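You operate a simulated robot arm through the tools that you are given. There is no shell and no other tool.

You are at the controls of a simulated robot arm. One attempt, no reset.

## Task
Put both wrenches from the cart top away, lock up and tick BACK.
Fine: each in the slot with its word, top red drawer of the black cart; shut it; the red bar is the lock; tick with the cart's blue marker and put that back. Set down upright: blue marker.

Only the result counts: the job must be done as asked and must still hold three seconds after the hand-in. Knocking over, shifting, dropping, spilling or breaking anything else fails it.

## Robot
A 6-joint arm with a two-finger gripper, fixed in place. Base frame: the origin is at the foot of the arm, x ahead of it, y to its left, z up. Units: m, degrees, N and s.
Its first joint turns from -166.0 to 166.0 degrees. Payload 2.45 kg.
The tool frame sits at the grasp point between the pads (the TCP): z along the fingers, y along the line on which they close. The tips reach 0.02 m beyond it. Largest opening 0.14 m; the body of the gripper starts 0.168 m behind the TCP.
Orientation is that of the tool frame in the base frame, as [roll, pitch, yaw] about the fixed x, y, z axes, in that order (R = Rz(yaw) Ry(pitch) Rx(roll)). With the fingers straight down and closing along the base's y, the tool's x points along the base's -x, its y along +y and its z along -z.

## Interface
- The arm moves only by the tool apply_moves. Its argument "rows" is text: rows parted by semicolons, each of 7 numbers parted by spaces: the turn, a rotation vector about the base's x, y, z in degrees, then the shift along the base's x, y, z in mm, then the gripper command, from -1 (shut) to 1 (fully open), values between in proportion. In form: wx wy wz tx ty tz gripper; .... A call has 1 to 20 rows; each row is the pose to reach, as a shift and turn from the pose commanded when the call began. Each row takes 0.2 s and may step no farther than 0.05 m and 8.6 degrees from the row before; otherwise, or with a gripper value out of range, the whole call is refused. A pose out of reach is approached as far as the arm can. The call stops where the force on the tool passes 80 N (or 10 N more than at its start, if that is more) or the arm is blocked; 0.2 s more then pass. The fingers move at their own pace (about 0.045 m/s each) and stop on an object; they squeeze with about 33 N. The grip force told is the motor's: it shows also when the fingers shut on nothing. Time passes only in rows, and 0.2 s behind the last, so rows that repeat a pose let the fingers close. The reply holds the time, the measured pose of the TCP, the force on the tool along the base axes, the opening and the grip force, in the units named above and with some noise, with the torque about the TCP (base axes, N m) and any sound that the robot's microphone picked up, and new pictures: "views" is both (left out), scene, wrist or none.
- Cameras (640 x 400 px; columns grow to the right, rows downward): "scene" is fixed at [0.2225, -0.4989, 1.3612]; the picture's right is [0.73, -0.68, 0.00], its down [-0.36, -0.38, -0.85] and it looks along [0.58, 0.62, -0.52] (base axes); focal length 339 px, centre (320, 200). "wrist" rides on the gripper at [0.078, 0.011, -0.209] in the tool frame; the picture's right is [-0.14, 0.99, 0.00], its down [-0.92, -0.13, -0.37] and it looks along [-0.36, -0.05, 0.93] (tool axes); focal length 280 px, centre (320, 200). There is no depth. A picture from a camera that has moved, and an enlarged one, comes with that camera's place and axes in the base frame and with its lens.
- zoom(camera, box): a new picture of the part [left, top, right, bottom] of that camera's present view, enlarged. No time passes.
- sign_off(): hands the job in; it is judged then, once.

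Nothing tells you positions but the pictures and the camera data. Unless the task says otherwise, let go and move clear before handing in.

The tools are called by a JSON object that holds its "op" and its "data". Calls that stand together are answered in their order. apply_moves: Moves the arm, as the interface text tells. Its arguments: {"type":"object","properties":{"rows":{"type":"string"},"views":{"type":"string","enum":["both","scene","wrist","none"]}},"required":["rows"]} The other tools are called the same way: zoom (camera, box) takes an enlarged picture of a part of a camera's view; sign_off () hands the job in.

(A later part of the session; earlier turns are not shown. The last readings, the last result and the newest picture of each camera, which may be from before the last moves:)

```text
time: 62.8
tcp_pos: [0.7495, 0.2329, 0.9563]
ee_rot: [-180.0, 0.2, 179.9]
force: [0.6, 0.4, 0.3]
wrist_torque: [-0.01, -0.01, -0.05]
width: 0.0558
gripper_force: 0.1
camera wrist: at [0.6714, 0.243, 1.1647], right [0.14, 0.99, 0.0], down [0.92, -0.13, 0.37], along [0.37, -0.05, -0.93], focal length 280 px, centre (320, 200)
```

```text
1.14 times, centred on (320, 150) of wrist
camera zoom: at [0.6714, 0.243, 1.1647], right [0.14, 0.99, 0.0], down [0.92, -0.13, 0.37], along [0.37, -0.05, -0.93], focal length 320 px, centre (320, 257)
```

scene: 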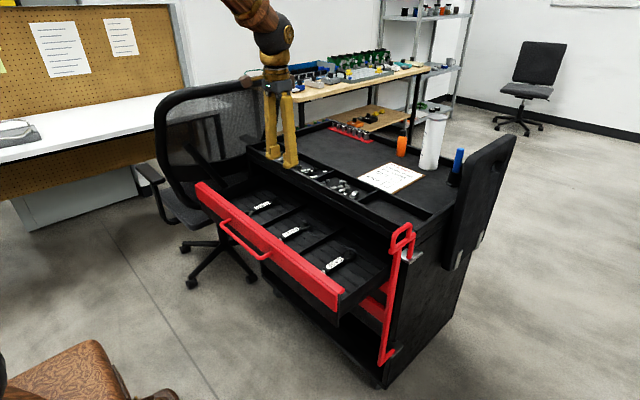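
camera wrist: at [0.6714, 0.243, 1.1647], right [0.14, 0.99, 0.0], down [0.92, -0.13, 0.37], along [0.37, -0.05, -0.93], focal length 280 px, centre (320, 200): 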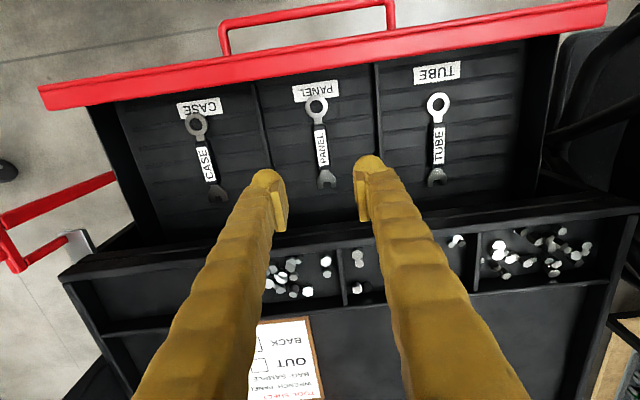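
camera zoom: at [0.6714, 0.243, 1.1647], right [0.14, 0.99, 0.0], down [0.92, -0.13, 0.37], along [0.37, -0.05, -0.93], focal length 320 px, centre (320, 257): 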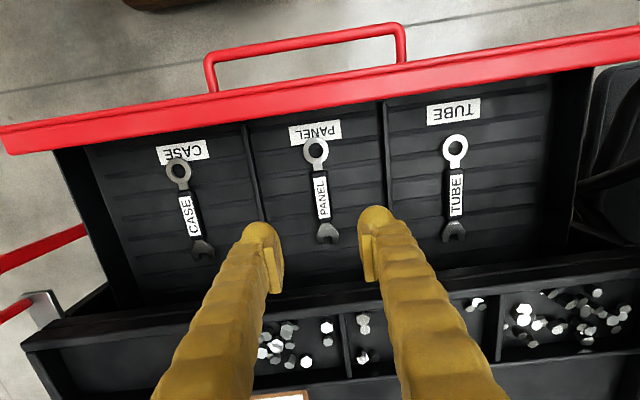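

Both wrenches lie in their own slots. Next I'll close the fingers, come down in front of the drawer handle and push the drawer shut.

{"op": "apply_moves", "data": {"rows": "0 0 0 -40 0 0 -1; 0 0 0 -85 0 0 -1; 0 0 0 -130 0 0 -1; 0 0 0 -175 0 0 -1; 0 0 0 -215 0 0 -1; 0 0 0 -230 0 -30 -1; 0 0 0 -230 0 -75 -1; 0 0 0 -230 0 -120 -1; 0 0 0 -230 0 -165 -1; 0 0 0 -230 0 -211 -1; 0 0 0 -230 0 -211 -1"}}

{"op": "zoom", "data": {"camera": "scene", "box": [180, 150, 300, 280]}}

```text
time: 65.2
tcp_pos: [0.5205, 0.2313, 0.7454]
ee_rot: [179.9, 0.2, 179.9]
force: [-0.6, 0.0, 0.1]
wrist_torque: [-0.01, 0.03, 0.0]
width: 0.0001
gripper_force: 29.1
camera wrist: at [0.4419, 0.2409, 0.953], right [0.14, 0.99, 0.0], down [0.92, -0.13, 0.37], along [0.37, -0.05, -0.93], focal length 280 px, centre (320, 200)
```

scene: 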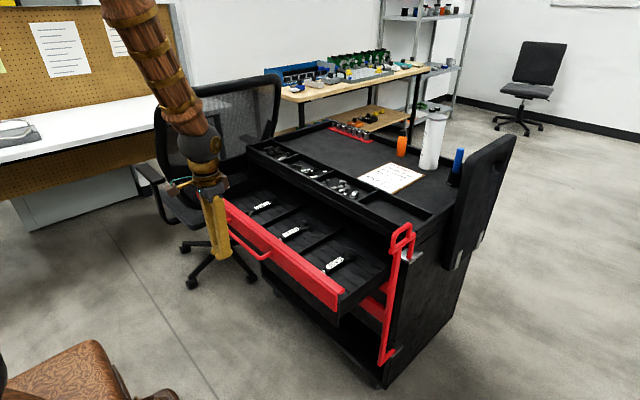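
wrist: 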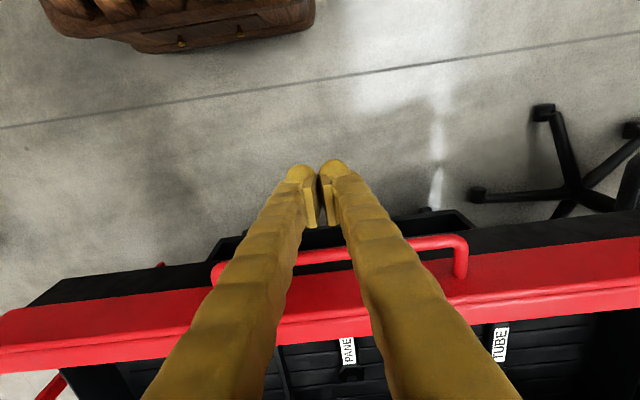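

```text
3.08 times, centred on (240, 215) of scene
camera zoom: at [0.2225, -0.4989, 1.3612], right [0.73, -0.68, 0.0], down [-0.36, -0.38, -0.85], along [0.58, 0.62, -0.52], focal length 1043 px, centre (566, 154)
```

zoom: 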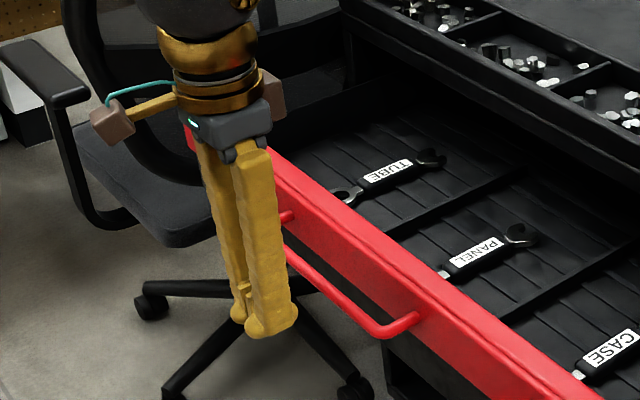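

{"op": "apply_moves", "data": {"rows": "0 0 0 10 0 0 -1; 0 0 0 20 0 0 -1; 0 0 0 28 0 0 -1; 0 0 0 36 0 0 -1; 0 0 0 46 0 0 -1; 0 0 0 58 0 0 -1; 0 0 0 72 0 0 -1; 0 0 0 86 0 0 -1; 0 0 0 100 0 0 -1; 0 0 0 115 0 0 -1; 0 0 0 130 0 0 -1; 0 0 0 145 0 0 -1; 0 0 0 160 0 0 -1; 0 0 0 175 0 0 -1; 0 0 0 190 0 0 -1; 0 0 0 205 0 0 -1; 0 0 0 220 0 0 -1; 0 0 0 230 0 0 -1"}}

```text
time: 69.0
tcp_pos: [0.7511, 0.2321, 0.7435]
ee_rot: [179.9, 0.3, 179.9]
force: [0.2, 0.0, 0.1]
wrist_torque: [0.01, -0.02, 0.01]
width: 0.0
gripper_force: 29.3
camera wrist: at [0.6721, 0.2425, 0.9522], right [0.14, 0.99, 0.0], down [0.92, -0.13, 0.37], along [0.37, -0.05, -0.93], focal length 280 px, centre (320, 200)
```

scene: 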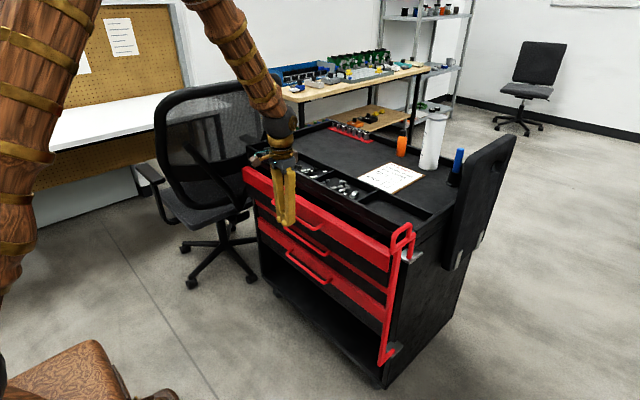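
wrist: 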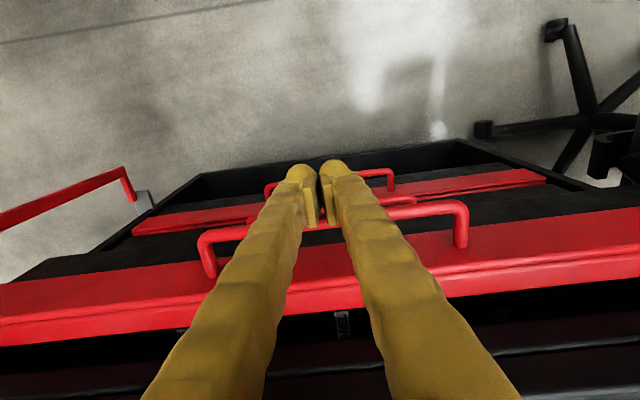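

The drawer is nearly in. I'll push the rest slowly until it seats.

{"op": "apply_moves", "data": {"rows": "0 0 0 8 0 0 -1; 0 0 0 16 0 0 -1; 0 0 0 24 0 0 -1; 0 0 0 30 0 0 -1; 0 0 0 35 0 0 -1; 0 0 0 39 0 0 -1; 0 0 0 42 0 0 -1; 0 0 0 42 0 0 -1"}}

{"op": "zoom", "data": {"camera": "scene", "box": [240, 140, 420, 270]}}

```text
time: 70.8
tcp_pos: [0.7931, 0.2323, 0.7445]
ee_rot: [179.9, 0.2, 180.0]
force: [-0.7, -0.2, -0.4]
wrist_torque: [-0.03, 0.0, -0.01]
width: 0.0
gripper_force: 29.1
camera wrist: at [0.7139, 0.2433, 0.9527], right [0.14, 0.99, 0.0], down [0.92, -0.13, 0.37], along [0.37, -0.05, -0.93], focal length 280 px, centre (320, 200)
```

scene: 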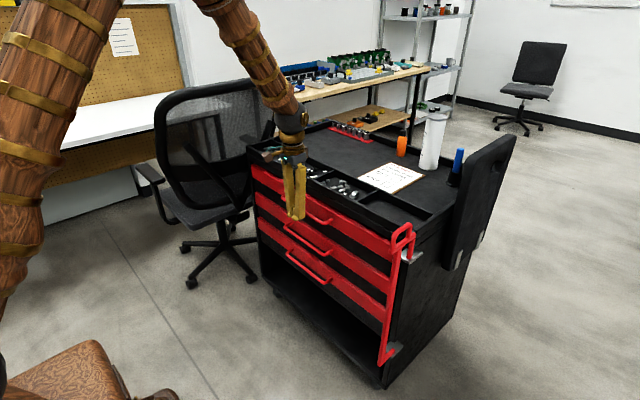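
wrist: 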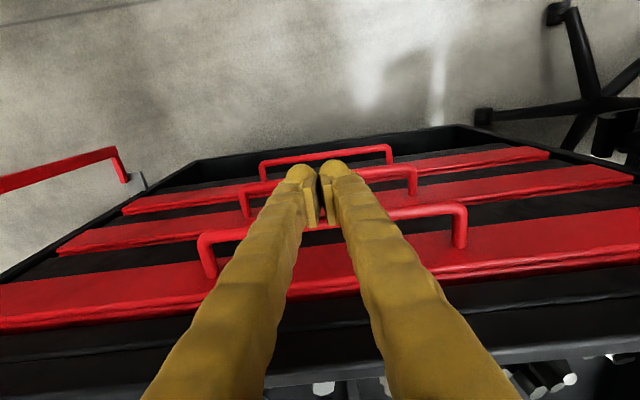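

```text
3.08 times, centred on (330, 205) of scene
camera zoom: at [0.2225, -0.4989, 1.3612], right [0.73, -0.68, 0.0], down [-0.36, -0.38, -0.85], along [0.58, 0.62, -0.52], focal length 1043 px, centre (289, 185)
```

zoom: 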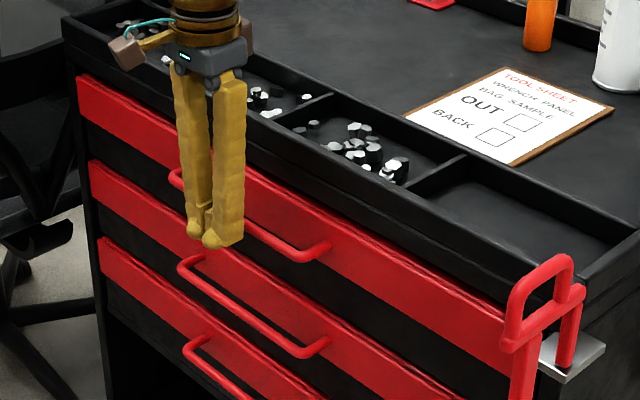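

{"op": "apply_moves", "data": {"rows": "0 0 0 2 0 0 -1; 0 0 0 4 0 0 -1; 0 0 0 6 0 0 -1; 0 0 0 6 0 0 -1", "views": "none"}}

```text
time: 71.8
tcp_pos: [0.7978, 0.2319, 0.7444]
ee_rot: [-180.0, 0.0, 179.9]
force: [-21.0, 6.0, -4.4]
wrist_torque: [-0.03, 0.22, 0.15]
width: 0.006
gripper_force: 30.0
```

{"op": "apply_moves", "data": {"rows": "0 0 0 1 0 0 -1; 0 0 0 2.5 0 0 -1; 0 0 0 2.5 0 0 -1", "views": "wrist"}}

```text
time: 72.6
tcp_pos: [0.7968, 0.2326, 0.744]
ee_rot: [179.9, -0.1, 179.9]
force: [-65.4, 2.6, -12.3]
wrist_torque: [-0.07, 0.59, 0.18]
width: 0.006
gripper_force: 29.7
camera wrist: at [0.7202, 0.2432, 0.9517], right [0.14, 0.99, 0.0], down [0.92, -0.13, 0.37], along [0.36, -0.05, -0.93], focal length 280 px, centre (320, 200)
```

wrist: 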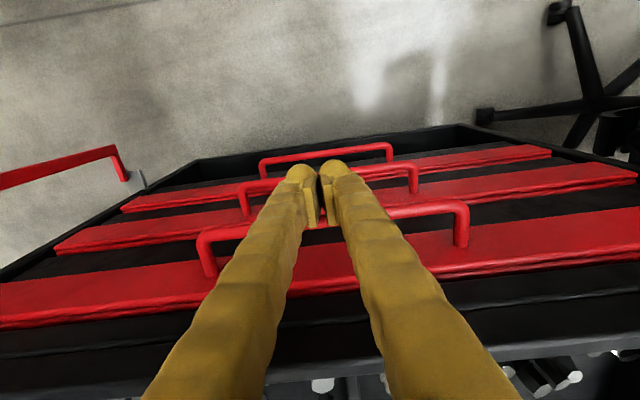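

The drawer is firmly shut: it resists 65 N without moving. I'll back off and look closely at the lock bar.

{"op": "apply_moves", "data": {"rows": "0 0 0 -10 0 0 -1; 0 0 0 -40 0 5 -1; 0 0 0 -70 -10 45 -1; 0 0 0 -90 -40 80 -1; 0 0 0 -100 -75 115 -1; 0 0 0 -110 -110 150 -1; 0 0 0 -120 -145 185 -1; 0 0 0 -130 -180 220 -1; 0 0 0 -135 -220 245 -1; 0 0 0 -140 -260 260 -1; 0 0 0 -140 -300 260 -1; 0 0 0 -140 -340 260 -1; 0 0 0 -140 -340 260 -1"}}

{"op": "zoom", "data": {"camera": "wrist", "box": [180, 80, 460, 320]}}

```text
refused: row 3 steps farther than a row can; nothing moved
```

```text
1.67 times, centred on (320, 200) of wrist
camera zoom: at [0.7202, 0.2432, 0.9517], right [0.14, 0.99, 0.0], down [0.92, -0.13, 0.37], along [0.36, -0.05, -0.93], focal length 467 px, centre (320, 200)
```

zoom: 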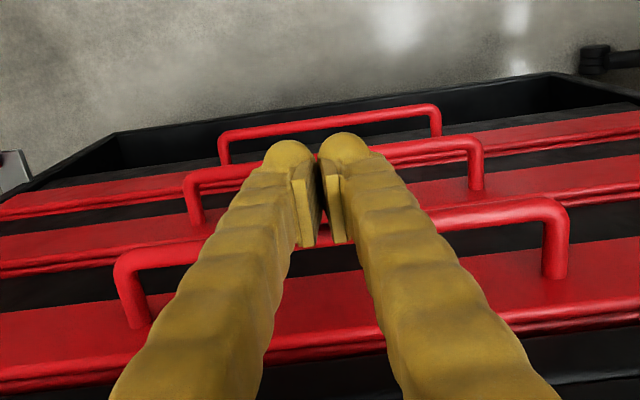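

The shift step in row 3 was too large, so nothing moved. I'll repeat the retreat with smaller steps.

{"op": "apply_moves", "data": {"rows": "0 0 0 -10 0 0 -1; 0 0 0 -40 0 5 -1; 0 0 0 -60 -8 40 -1; 0 0 0 -75 -25 75 -1; 0 0 0 -85 -45 110 -1; 0 0 0 -95 -70 145 -1; 0 0 0 -105 -100 175 -1; 0 0 0 -115 -130 205 -1; 0 0 0 -125 -165 230 -1; 0 0 0 -135 -200 250 -1; 0 0 0 -140 -240 260 -1; 0 0 0 -140 -285 260 -1; 0 0 0 -140 -330 260 -1; 0 0 0 -140 -340 260 -1; 0 0 0 -140 -340 260 -1"}}

{"op": "zoom", "data": {"camera": "wrist", "box": [180, 80, 460, 320]}}

```text
time: 75.8
tcp_pos: [0.6613, -0.1061, 1.0037]
ee_rot: [179.9, 0.0, 180.0]
force: [1.0, 0.6, -0.1]
wrist_torque: [-0.02, 0.02, 0.01]
width: 0.0
gripper_force: 29.5
camera wrist: at [0.5816, -0.096, 1.212], right [0.14, 0.99, 0.0], down [0.92, -0.13, 0.37], along [0.37, -0.05, -0.93], focal length 280 px, centre (320, 200)
```

scene: 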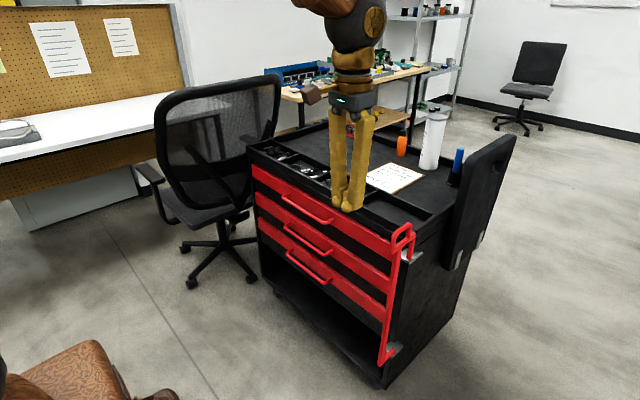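
wrist: 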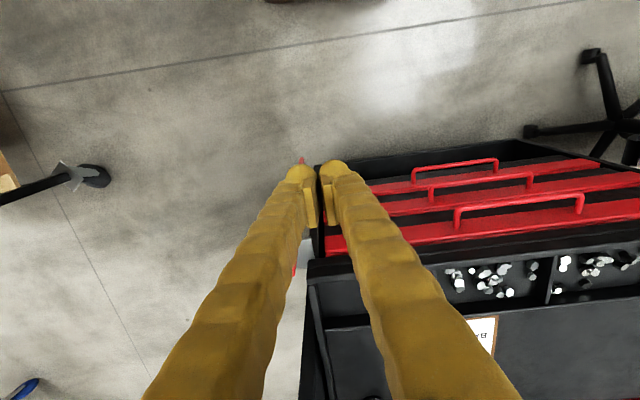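

```text
1.67 times, centred on (320, 200) of wrist
camera zoom: at [0.5816, -0.096, 1.212], right [0.14, 0.99, 0.0], down [0.92, -0.13, 0.37], along [0.37, -0.05, -0.93], focal length 467 px, centre (320, 200)
```

zoom: 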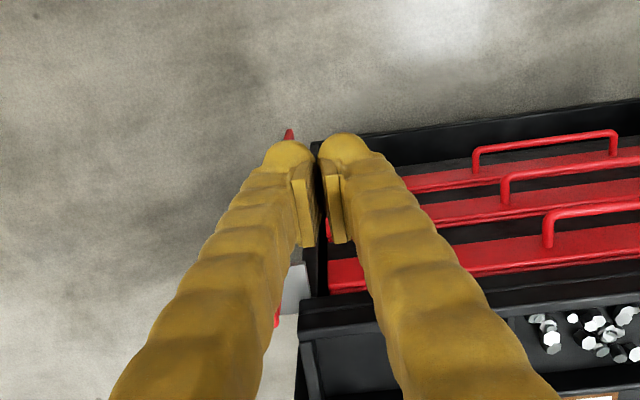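

{"op": "apply_moves", "data": {"rows": "0 0 0 30 30 0 -1; 0 0 0 60 60 0 -1; 0 0 0 90 90 0 -1; 0 0 0 120 126 0 -1; 0 0 0 120 126 0 -1", "views": "wrist"}}

{"op": "zoom", "data": {"camera": "wrist", "box": [100, 110, 280, 260]}}

{"op": "zoom", "data": {"camera": "scene", "box": [350, 210, 450, 380]}}

```text
time: 77.0
tcp_pos: [0.7794, 0.0176, 1.0048]
ee_rot: [180.0, 0.2, 179.9]
force: [-0.3, 0.3, -0.6]
wrist_torque: [-0.02, -0.01, 0.02]
width: 0.0001
gripper_force: 29.4
camera wrist: at [0.7018, 0.0285, 1.2136], right [0.14, 0.99, 0.0], down [0.92, -0.13, 0.37], along [0.37, -0.05, -0.93], focal length 280 px, centre (320, 200)
```

wrist: 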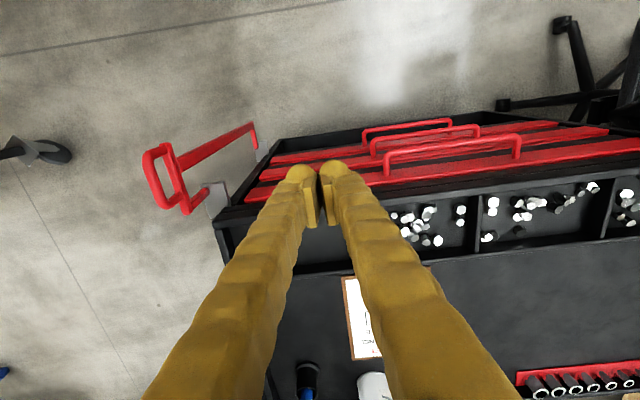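

```text
2.67 times, centred on (190, 185) of wrist
camera zoom: at [0.7018, 0.0285, 1.2136], right [0.14, 0.99, 0.0], down [0.92, -0.13, 0.37], along [0.37, -0.05, -0.93], focal length 748 px, centre (667, 240)
```

zoom: 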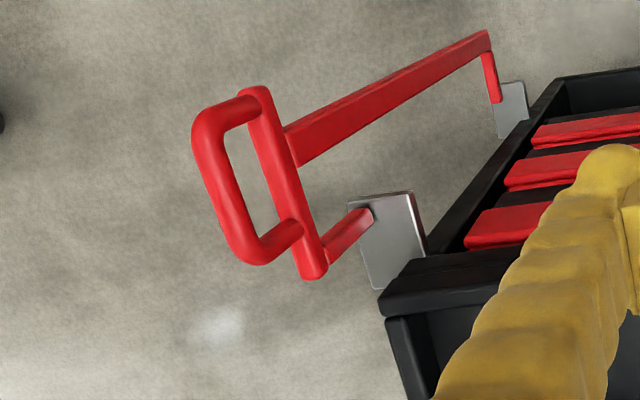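

```text
2.35 times, centred on (400, 295) of scene
camera zoom: at [0.2225, -0.4989, 1.3612], right [0.73, -0.68, 0.0], down [-0.36, -0.38, -0.85], along [0.58, 0.62, -0.52], focal length 798 px, centre (132, -24)
```

zoom: 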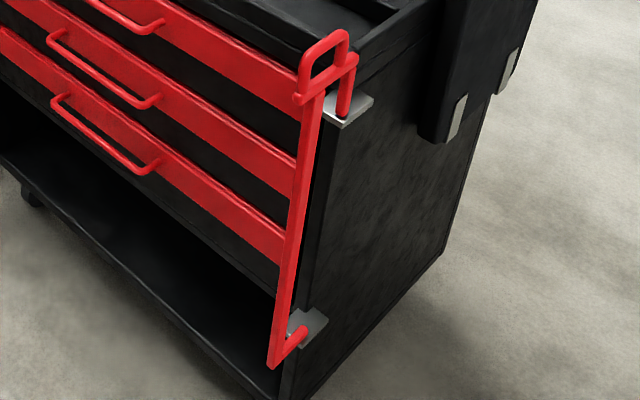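

The lock bar hinges on a pin at about (0.831, -0.176), with its crossbar pointing toward the arm. The handle loop on top runs from x≈0.746 to x≈0.805 at z≈0.895. To lock it I'll swing it 90° so it lies across the drawer fronts, so first I'll move above the loop.

{"op": "apply_moves", "data": {"rows": "0 0 0 0 -45 0 -0.2; 0 0 0 -1 -90 0 -0.2; 0 0 0 -2 -135 -5 -0.2; 0 0 0 -3 -175 -15 -0.2; 0 0 0 -4.4 -194 -25 -0.2; 0 0 0 -4.4 -194 -45 -0.2; 0 0 0 -4.4 -194 -45 -0.2"}}

{"op": "zoom", "data": {"camera": "wrist", "box": [230, 120, 410, 260]}}

{"op": "zoom", "data": {"camera": "scene", "box": [350, 160, 470, 280]}}

```text
time: 78.6
tcp_pos: [0.7749, -0.1762, 0.96]
ee_rot: [179.9, 0.2, 180.0]
force: [-0.1, -0.5, -0.7]
wrist_torque: [0.02, 0.01, 0.0]
width: 0.056
gripper_force: 0.0
camera wrist: at [0.6963, -0.165, 1.1686], right [0.14, 0.99, 0.0], down [0.92, -0.13, 0.37], along [0.37, -0.05, -0.93], focal length 280 px, centre (320, 200)
```

scene: 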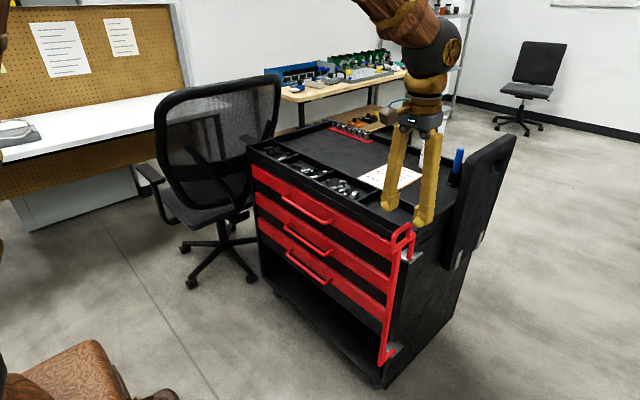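
wrist: 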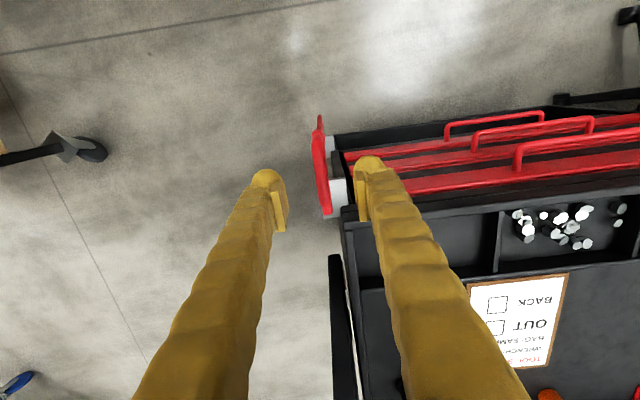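

```text
2.86 times, centred on (320, 190) of wrist
camera zoom: at [0.6963, -0.165, 1.1686], right [0.14, 0.99, 0.0], down [0.92, -0.13, 0.37], along [0.37, -0.05, -0.93], focal length 801 px, centre (320, 229)
```

zoom: 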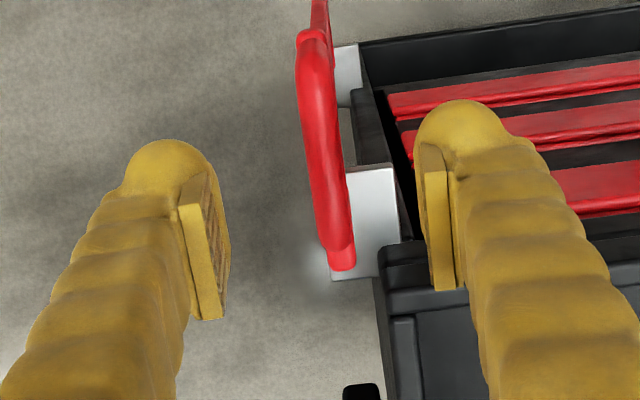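

```text
3.33 times, centred on (410, 220) of scene
camera zoom: at [0.2225, -0.4989, 1.3612], right [0.73, -0.68, 0.0], down [-0.36, -0.38, -0.85], along [0.58, 0.62, -0.52], focal length 1130 px, centre (20, 133)
```

zoom: 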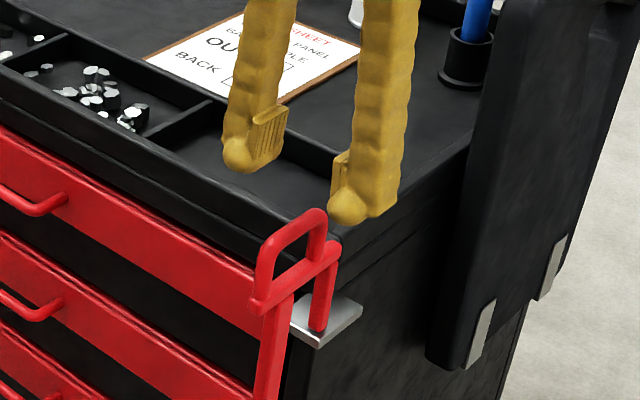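

The loop is centred between the fingers. I'll lower around it and narrow the fingers to cage it.

{"op": "apply_moves", "data": {"rows": "0 0 0 0 2 -25 -0.2; 0 0 0 0 2 -45 -0.2; 0 0 0 0 2 -60 -0.2; 0 0 0 0 2 -71 -0.2; 0 0 0 0 2 -71 -0.65; 0 0 0 0 2 -71 -0.65; 0 0 0 0 2 -71 -0.65"}}

{"op": "zoom", "data": {"camera": "scene", "box": [350, 160, 470, 280]}}

{"op": "zoom", "data": {"camera": "wrist", "box": [230, 120, 410, 260]}}

```text
time: 80.2
tcp_pos: [0.7754, -0.1742, 0.89]
ee_rot: [179.8, 0.2, 179.8]
force: [-0.4, -0.5, 0.3]
wrist_torque: [-0.03, 0.01, -0.02]
width: 0.0244
gripper_force: 0.1
camera wrist: at [0.6968, -0.1628, 1.0969], right [0.14, 0.99, 0.0], down [0.92, -0.13, 0.37], along [0.37, -0.05, -0.93], focal length 280 px, centre (320, 200)
```

scene: 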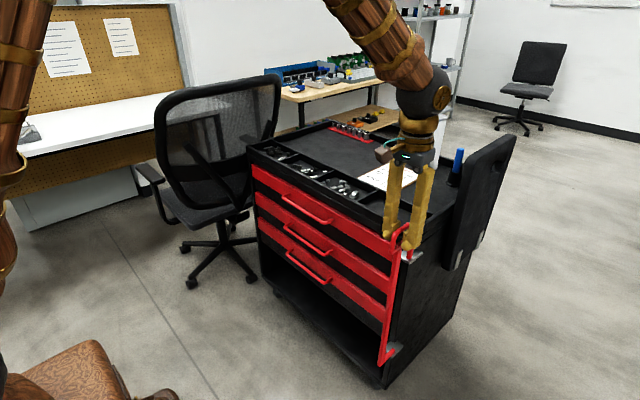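
wrist: 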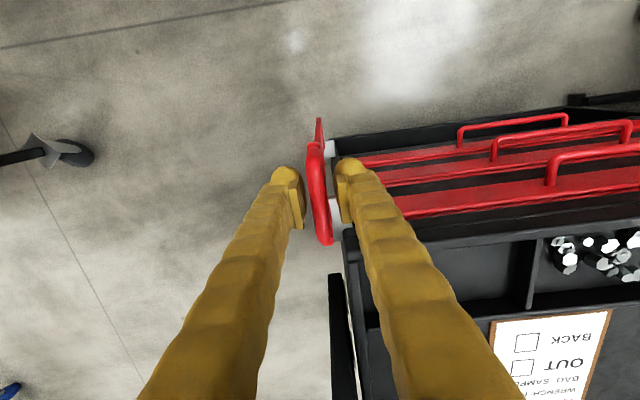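

```text
3.33 times, centred on (410, 220) of scene
camera zoom: at [0.2225, -0.4989, 1.3612], right [0.73, -0.68, 0.0], down [-0.36, -0.38, -0.85], along [0.58, 0.62, -0.52], focal length 1130 px, centre (20, 133)
```

zoom: 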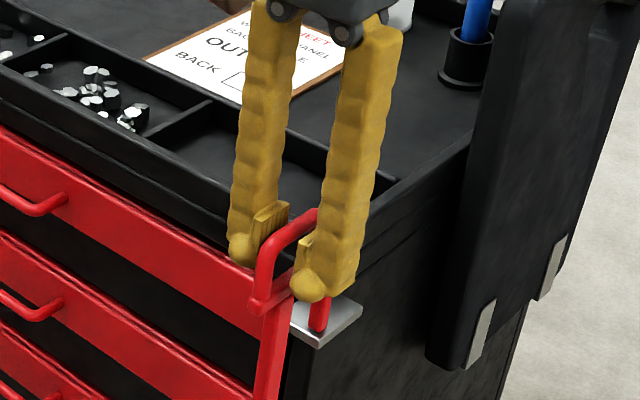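

```text
2.86 times, centred on (320, 190) of wrist
camera zoom: at [0.6968, -0.1628, 1.0969], right [0.14, 0.99, 0.0], down [0.92, -0.13, 0.37], along [0.37, -0.05, -0.93], focal length 801 px, centre (320, 229)
```

zoom: 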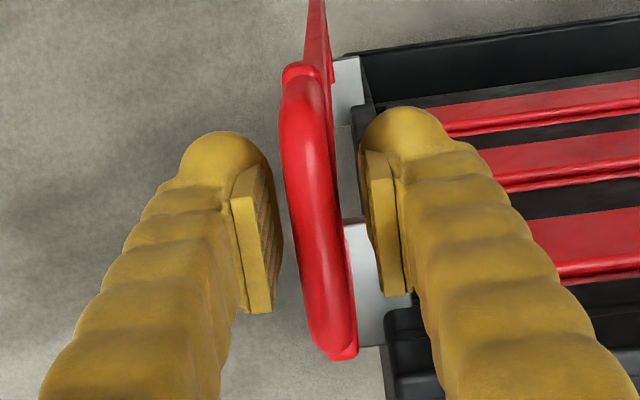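

The loop is caged. I'll swing it about the pin axis, starting with the first 45°.

{"op": "apply_moves", "data": {"rows": "0 0 -7.5 0.5 7.3 0 -0.65; 0 0 -15 1.9 14.5 0 -0.65; 0 0 -22.5 4.3 21.4 0 -0.65; 0 0 -30 7.5 28 0 -0.65; 0 0 -37.5 11.6 34.1 0 -0.65; 0 0 -45 16.4 39.6 0 -0.65; 0 0 -45 16.4 39.6 0 -0.65"}}

{"op": "zoom", "data": {"camera": "scene", "box": [350, 160, 470, 280]}}

```text
time: 81.8
tcp_pos: [0.7922, -0.1322, 0.8875]
ee_rot: [179.9, 0.1, 134.8]
force: [0.1, 0.6, 0.2]
wrist_torque: [0.03, -0.03, -0.02]
width: 0.0248
gripper_force: 0.6
camera wrist: at [0.7444, -0.0694, 1.0967], right [0.8, 0.6, 0.0], down [0.56, -0.74, 0.37], along [0.22, -0.3, -0.93], focal length 280 px, centre (320, 200)
```

scene: 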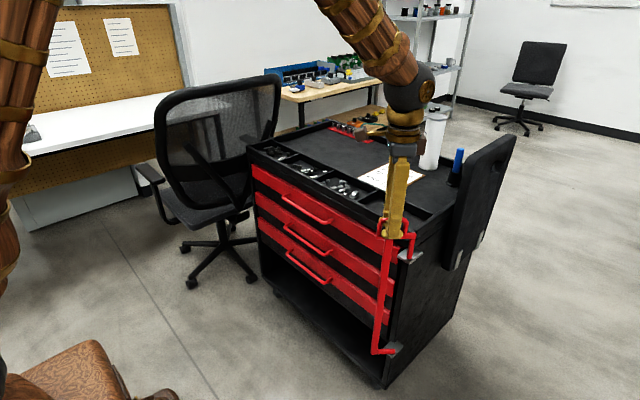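
wrist: 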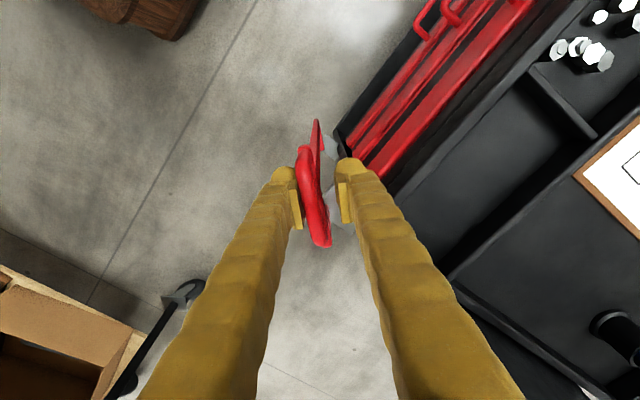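

```text
3.33 times, centred on (410, 220) of scene
camera zoom: at [0.2225, -0.4989, 1.3612], right [0.73, -0.68, 0.0], down [-0.36, -0.38, -0.85], along [0.58, 0.62, -0.52], focal length 1130 px, centre (20, 133)
```

zoom: 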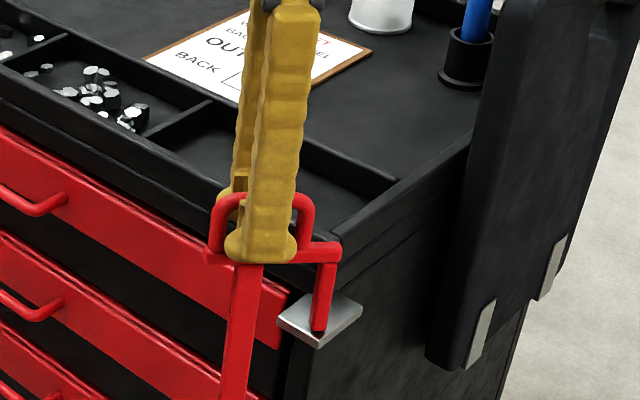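

It swings freely. I'll do the remaining 45°.

{"op": "apply_moves", "data": {"rows": "0 0 -7.5 5.5 4.8 0 -0.65; 0 0 -15 11.6 8.9 0 -0.65; 0 0 -22.5 18.2 12.1 0 -0.65; 0 0 -30 25.1 14.5 0 -0.65; 0 0 -37.5 32.3 15.9 0 -0.65; 0 0 -45 39.6 16.4 0 -0.65; 0 0 -45 39.6 16.4 0 -0.65"}}

{"op": "zoom", "data": {"camera": "scene", "box": [340, 160, 470, 290]}}

{"op": "zoom", "data": {"camera": "wrist", "box": [230, 100, 410, 260]}}

```text
time: 83.4
tcp_pos: [0.8313, -0.1164, 0.8889]
ee_rot: [179.8, 0.2, 89.9]
force: [-0.2, -1.2, 0.0]
wrist_torque: [-0.04, -0.02, 0.01]
width: 0.0245
gripper_force: 0.0
camera wrist: at [0.8429, -0.0373, 1.097], right [0.99, -0.14, 0.0], down [-0.13, -0.92, 0.37], along [-0.05, -0.37, -0.93], focal length 280 px, centre (320, 200)
```

scene: 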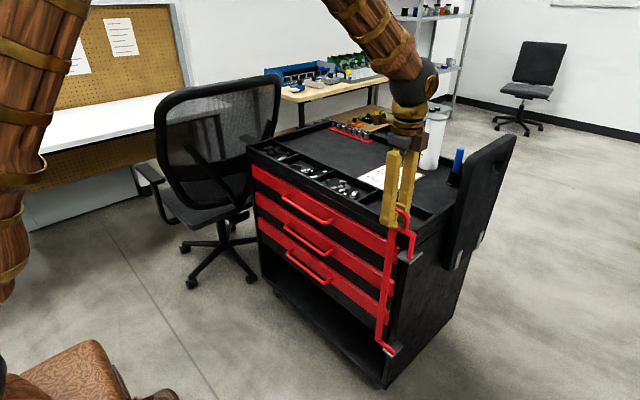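
wrist: 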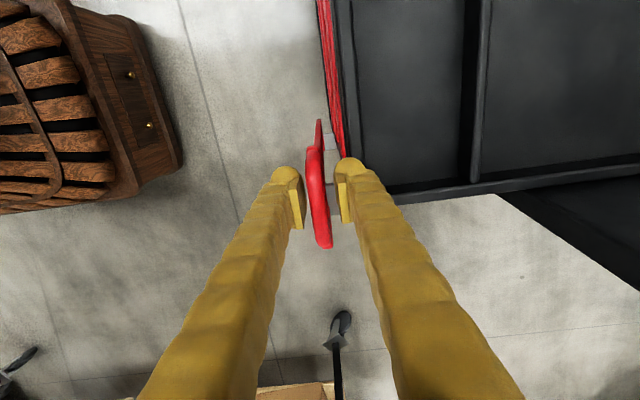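

```text
3.08 times, centred on (405, 225) of scene
camera zoom: at [0.2225, -0.4989, 1.3612], right [0.73, -0.68, 0.0], down [-0.36, -0.38, -0.85], along [0.58, 0.62, -0.52], focal length 1043 px, centre (58, 123)
```

zoom: 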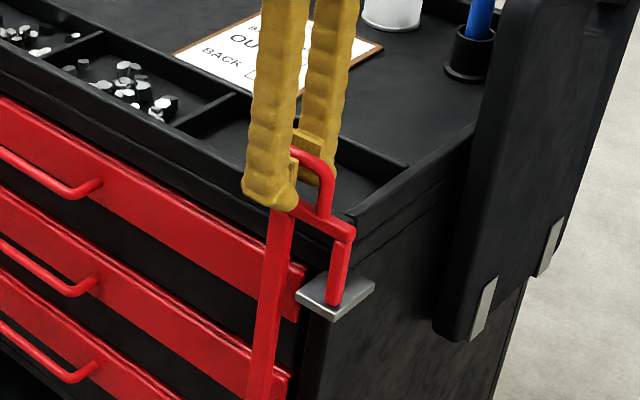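

```text
2.50 times, centred on (320, 180) of wrist
camera zoom: at [0.8429, -0.0373, 1.097], right [0.99, -0.14, 0.0], down [-0.13, -0.92, 0.37], along [-0.05, -0.37, -0.93], focal length 701 px, centre (320, 250)
```

zoom: 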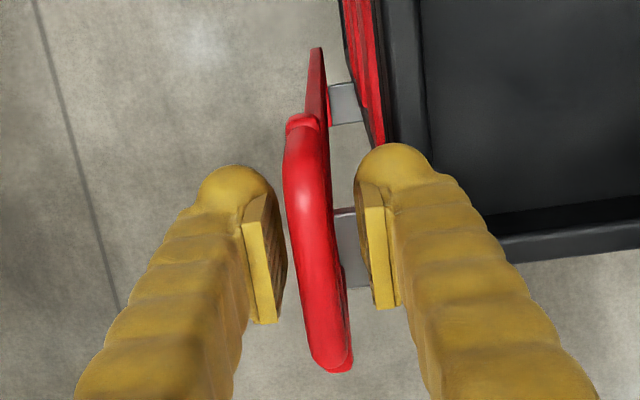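

The bar now lies across the drawer fronts. I'll push gently a bit further to see whether there is an end stop.

{"op": "apply_moves", "data": {"rows": "0 0 -2 2 0 0 -0.65; 0 0 -4 4 0 0 -0.65; 0 0 -6 6 -0.2 0 -0.65; 0 0 -8 8 -0.4 0 -0.65; 0 0 -8 8 -0.4 0 -0.65", "views": "wrist"}}

{"op": "zoom", "data": {"camera": "wrist", "box": [230, 100, 410, 260]}}

```text
time: 84.6
tcp_pos: [0.839, -0.1177, 0.8874]
ee_rot: [180.0, 0.2, 81.8]
force: [-16.6, -4.3, 0.8]
wrist_torque: [0.06, -0.27, 0.37]
width: 0.0334
gripper_force: 6.4
camera wrist: at [0.8619, -0.0406, 1.0961], right [0.96, -0.28, 0.0], down [-0.26, -0.89, 0.37], along [-0.1, -0.36, -0.93], focal length 280 px, centre (320, 200)
```

wrist: 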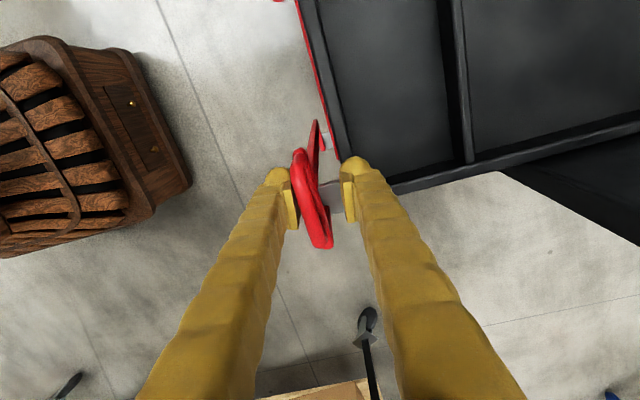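

```text
2.50 times, centred on (320, 180) of wrist
camera zoom: at [0.8619, -0.0406, 1.0961], right [0.96, -0.28, 0.0], down [-0.26, -0.89, 0.37], along [-0.1, -0.36, -0.93], focal length 701 px, centre (320, 250)
```

zoom: 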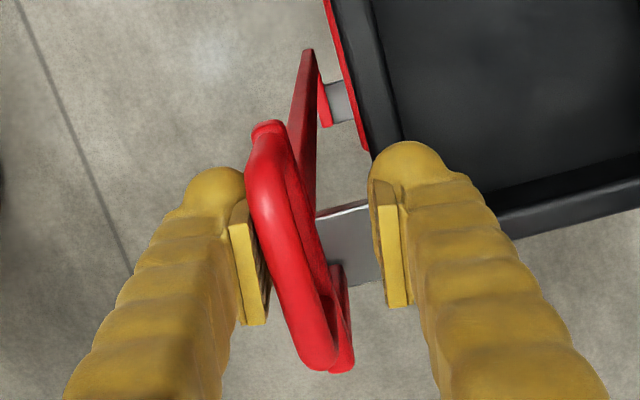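

There is a stop at about 90°, and the bar resists with 17 N, so it is closed. I'll open the fingers and lift straight up.

{"op": "apply_moves", "data": {"rows": "0 0 0 -4 0 0 -0.2; 0 0 2 -6 0 0 -0.2; 0 0 5 -8 0 0 -0.2; 0 0 8 -8 0 0 -0.2; 0 0 8 -8 0 25 -0.2; 0 0 8 -8 0 65 -0.2; 0 0 8 -8 0 110 -0.2; 0 0 8 -8 0 110 -0.2"}}

{"op": "zoom", "data": {"camera": "scene", "box": [340, 200, 470, 390]}}

{"op": "zoom", "data": {"camera": "wrist", "box": [250, 60, 430, 260]}}

```text
time: 86.4
tcp_pos: [0.8339, -0.1176, 0.9981]
ee_rot: [179.9, 0.2, 89.9]
force: [0.0, -1.1, -0.5]
wrist_torque: [0.01, 0.03, 0.01]
width: 0.0561
gripper_force: 0.0
camera wrist: at [0.845, -0.0389, 1.2065], right [0.99, -0.14, 0.0], down [-0.13, -0.92, 0.37], along [-0.05, -0.37, -0.93], focal length 280 px, centre (320, 200)
```

scene: 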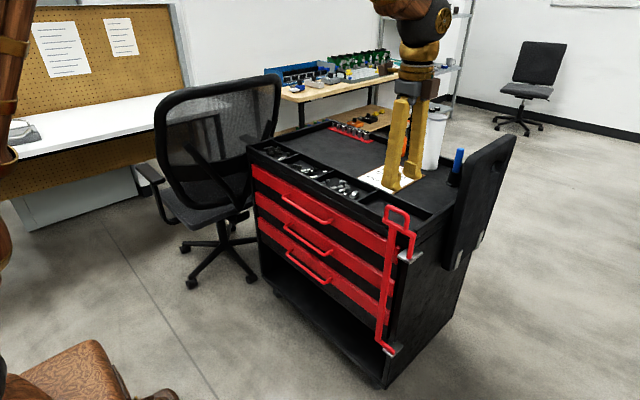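
wrist: 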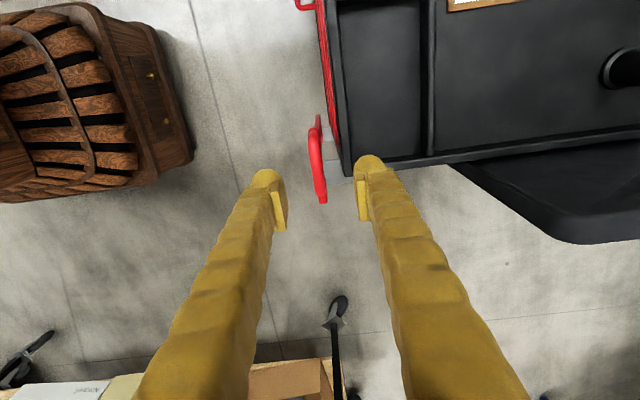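

```text
2.11 times, centred on (405, 295) of scene
camera zoom: at [0.2225, -0.4989, 1.3612], right [0.73, -0.68, 0.0], down [-0.36, -0.38, -0.85], along [0.58, 0.62, -0.52], focal length 714 px, centre (141, 0)
```

zoom: 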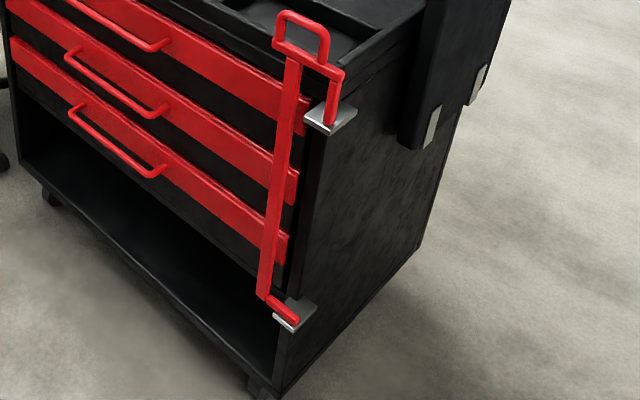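

```text
2.00 times, centred on (340, 160) of wrist
camera zoom: at [0.845, -0.0389, 1.2065], right [0.99, -0.14, 0.0], down [-0.13, -0.92, 0.37], along [-0.05, -0.37, -0.93], focal length 561 px, centre (280, 280)
```

zoom: 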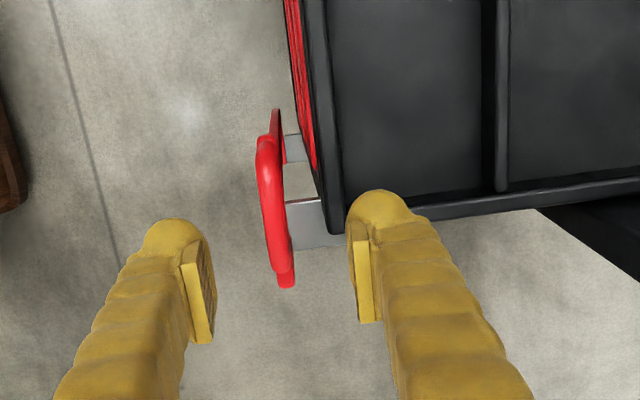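

The loop now lies exactly along y, so the bar is across all the drawers and locked. Next is the marker. I'll rise, turn back to the original heading with the fingers wide open, and look at the marker, its cup and the black side panel.

{"op": "apply_moves", "data": {"rows": "0 0 8.2 10 10 20 0.2; 0 0 16.4 25 20 40 0.4; 0 0 24.6 40 30 60 0.6; 0 0 32.8 60 40 80 0.8; 0 0 41 80 50 100 1; 0 0 49.2 100 60 120 1; 0 0 57.4 125 70 140 1; 0 0 65.6 150 80 150 1; 0 0 73.8 175 90 150 1; 0 0 82 200 100 150 1; 0 0 90 220 105 150 1; 0 0 90 220 105 150 1"}}

{"op": "zoom", "data": {"camera": "wrist", "box": [200, 150, 440, 350]}}

{"op": "zoom", "data": {"camera": "scene", "box": [420, 100, 560, 280]}}

```text
time: 89.0
tcp_pos: [1.0523, -0.013, 1.1468]
ee_rot: [179.9, 0.1, 179.9]
force: [0.1, 0.0, -0.6]
wrist_torque: [-0.02, 0.01, -0.01]
width: 0.1399
gripper_force: 0.1
camera wrist: at [0.9735, -0.0028, 1.3557], right [0.14, 0.99, 0.0], down [0.92, -0.13, 0.37], along [0.37, -0.05, -0.93], focal length 280 px, centre (320, 200)
```

scene: 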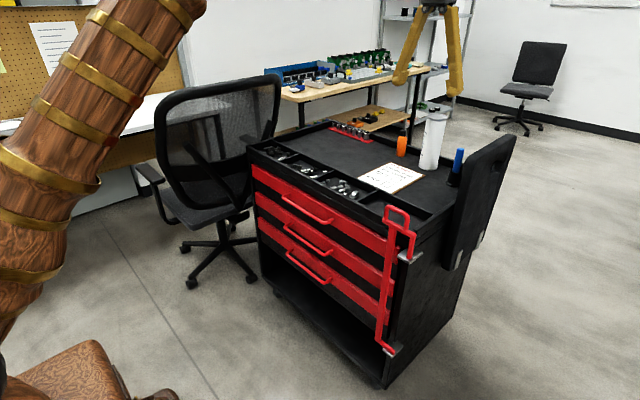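
wrist: 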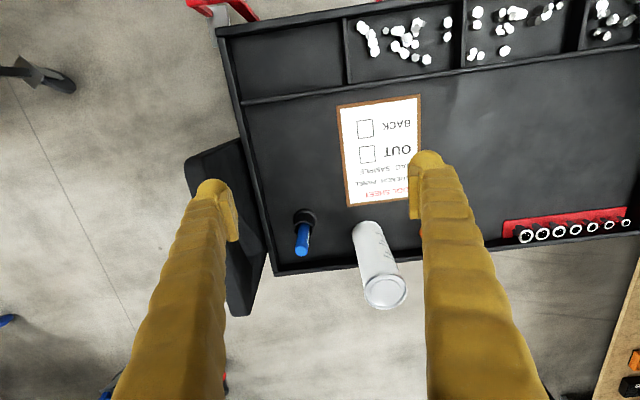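

```text
2.00 times, centred on (320, 250) of wrist
camera zoom: at [0.9735, -0.0028, 1.3557], right [0.14, 0.99, 0.0], down [0.92, -0.13, 0.37], along [0.37, -0.05, -0.93], focal length 561 px, centre (320, 100)
```

zoom: 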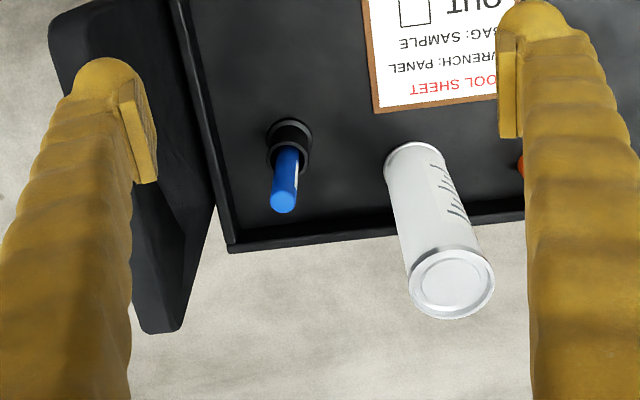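

```text
2.22 times, centred on (490, 190) of scene
camera zoom: at [0.2225, -0.4989, 1.3612], right [0.73, -0.68, 0.0], down [-0.36, -0.38, -0.85], along [0.58, 0.62, -0.52], focal length 753 px, centre (-58, 222)
```

zoom: 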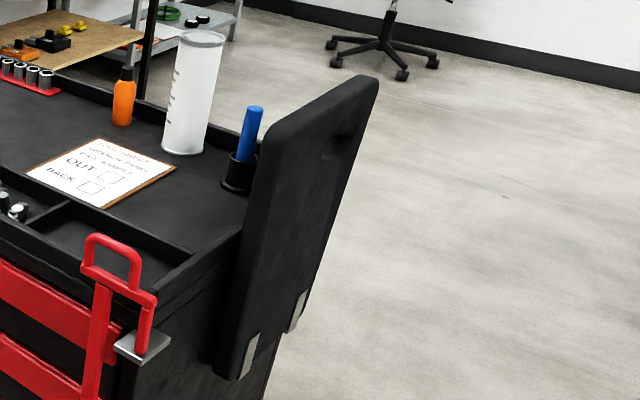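

The marker stands upright in its cup at about (1.228, -0.072), with its top at z≈0.943. The white cylinder at (1.28, 0.06) and the side panel at y≈-0.19 are clear of the fingers. That is near the reach limit, so I'll tilt the tool 6° outward and hover above the marker.

{"op": "apply_moves", "data": {"rows": "0 -1 0 35 -12 -15 -0.2; 0 -2 0 70 -24 -35 -0.2; 0 -3 0 105 -36 -60 -0.2; 0 -4.5 0 140 -48 -80 -0.2; 0 -6 0 176 -58.5 -105 -0.2; 0 -6 0 176 -58.5 -105 -0.2"}}

{"op": "zoom", "data": {"camera": "wrist", "box": [220, 100, 420, 300]}}

{"op": "zoom", "data": {"camera": "scene", "box": [400, 80, 520, 220]}}

```text
time: 90.4
tcp_pos: [1.226, -0.0726, 1.0432]
ee_rot: [179.9, 6.2, 179.9]
force: [-0.3, -0.4, -0.2]
wrist_torque: [0.01, 0.03, 0.02]
width: 0.056
gripper_force: 0.1
camera wrist: at [1.1261, -0.0616, 1.2411], right [0.14, 0.99, 0.02], down [0.88, -0.13, 0.47], along [0.46, -0.05, -0.88], focal length 280 px, centre (320, 200)
```

scene: 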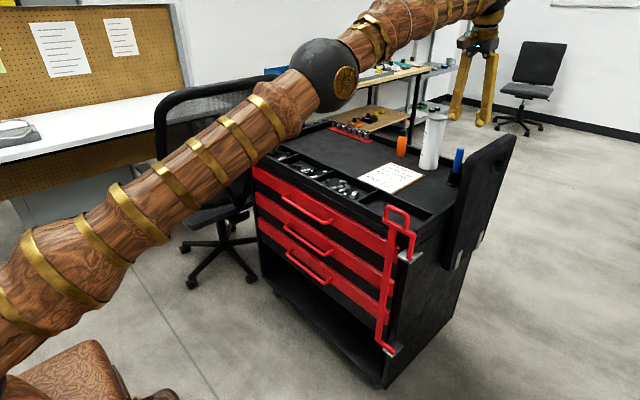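
wrist: 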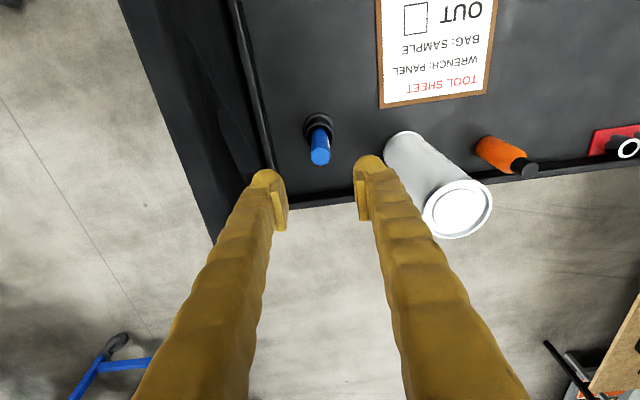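

```text
2.00 times, centred on (320, 200) of wrist
camera zoom: at [1.1261, -0.0616, 1.2411], right [0.14, 0.99, 0.02], down [0.88, -0.13, 0.47], along [0.46, -0.05, -0.88], focal length 561 px, centre (320, 200)
```

zoom: 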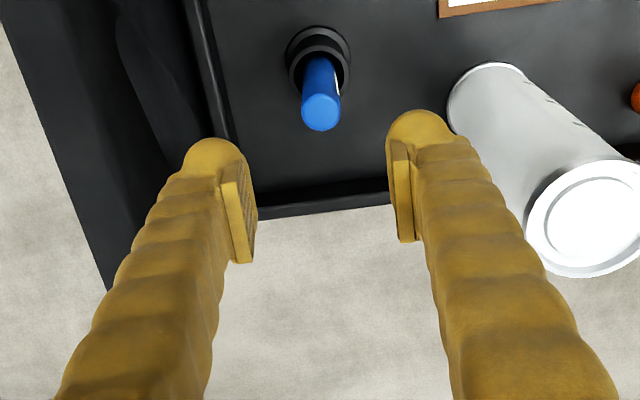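

```text
2.86 times, centred on (460, 150) of scene
camera zoom: at [0.2225, -0.4989, 1.3612], right [0.73, -0.68, 0.0], down [-0.36, -0.38, -0.85], along [0.58, 0.62, -0.52], focal length 968 px, centre (-80, 343)
```

zoom: 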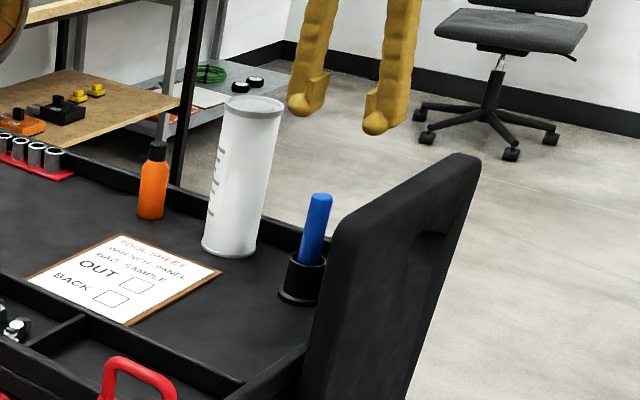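

The marker is vertical at (1.228, -0.071). I'll descend around it, keeping the tips above the cup, and close.

{"op": "apply_moves", "data": {"rows": "0 0 0 2 1.5 -30 -0.2; 0 0 0 2 1.5 -65 -0.2; 0 0 0 2 1.5 -95 -0.2; 0 0 0 2 1.5 -120 -0.2; 0 0 0 2 1.5 -138 -0.2; 0 0 0 2 1.5 -138 -0.2"}}

{"op": "zoom", "data": {"camera": "wrist", "box": [220, 80, 420, 260]}}

{"op": "zoom", "data": {"camera": "scene", "box": [400, 80, 520, 220]}}

```text
time: 91.8
tcp_pos: [1.2272, -0.0705, 0.9068]
ee_rot: [179.9, 6.2, 179.9]
force: [-0.3, 0.0, -0.2]
wrist_torque: [-0.01, 0.04, -0.01]
width: 0.056
gripper_force: 0.0
camera wrist: at [1.1278, -0.0597, 1.1051], right [0.14, 0.99, 0.02], down [0.88, -0.13, 0.47], along [0.46, -0.05, -0.88], focal length 280 px, centre (320, 200)
```

scene: 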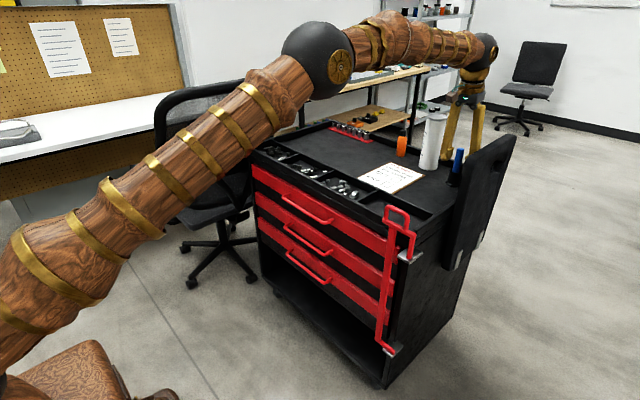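
wrist: 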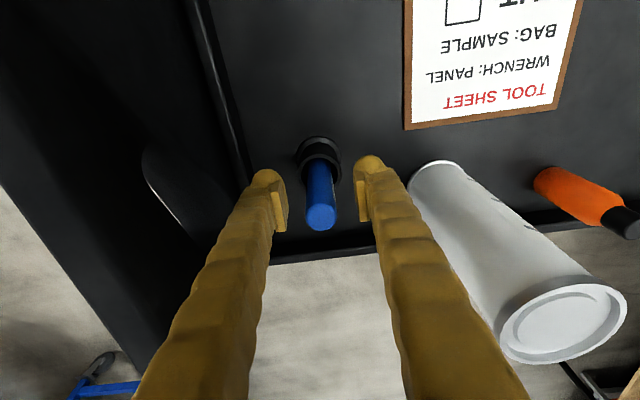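

```text
2.22 times, centred on (320, 170) of wrist
camera zoom: at [1.1278, -0.0597, 1.1051], right [0.14, 0.99, 0.02], down [0.88, -0.13, 0.47], along [0.46, -0.05, -0.88], focal length 623 px, centre (320, 267)
```

zoom: 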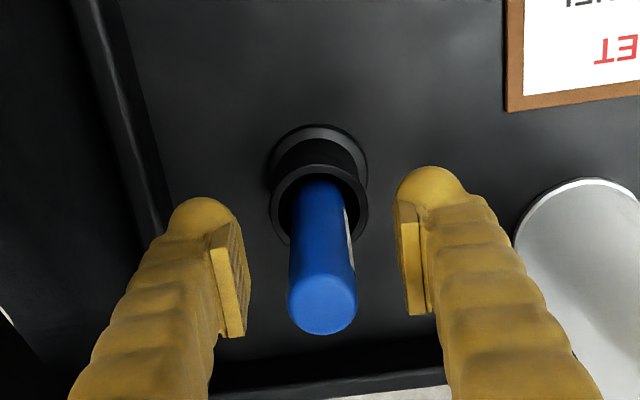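

```text
2.86 times, centred on (460, 150) of scene
camera zoom: at [0.2225, -0.4989, 1.3612], right [0.73, -0.68, 0.0], down [-0.36, -0.38, -0.85], along [0.58, 0.62, -0.52], focal length 968 px, centre (-80, 343)
```

zoom: 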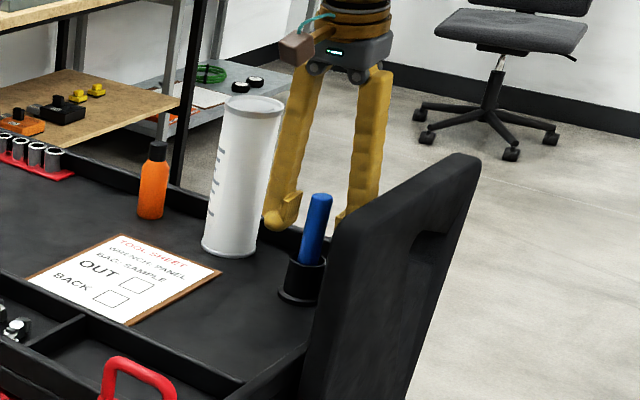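

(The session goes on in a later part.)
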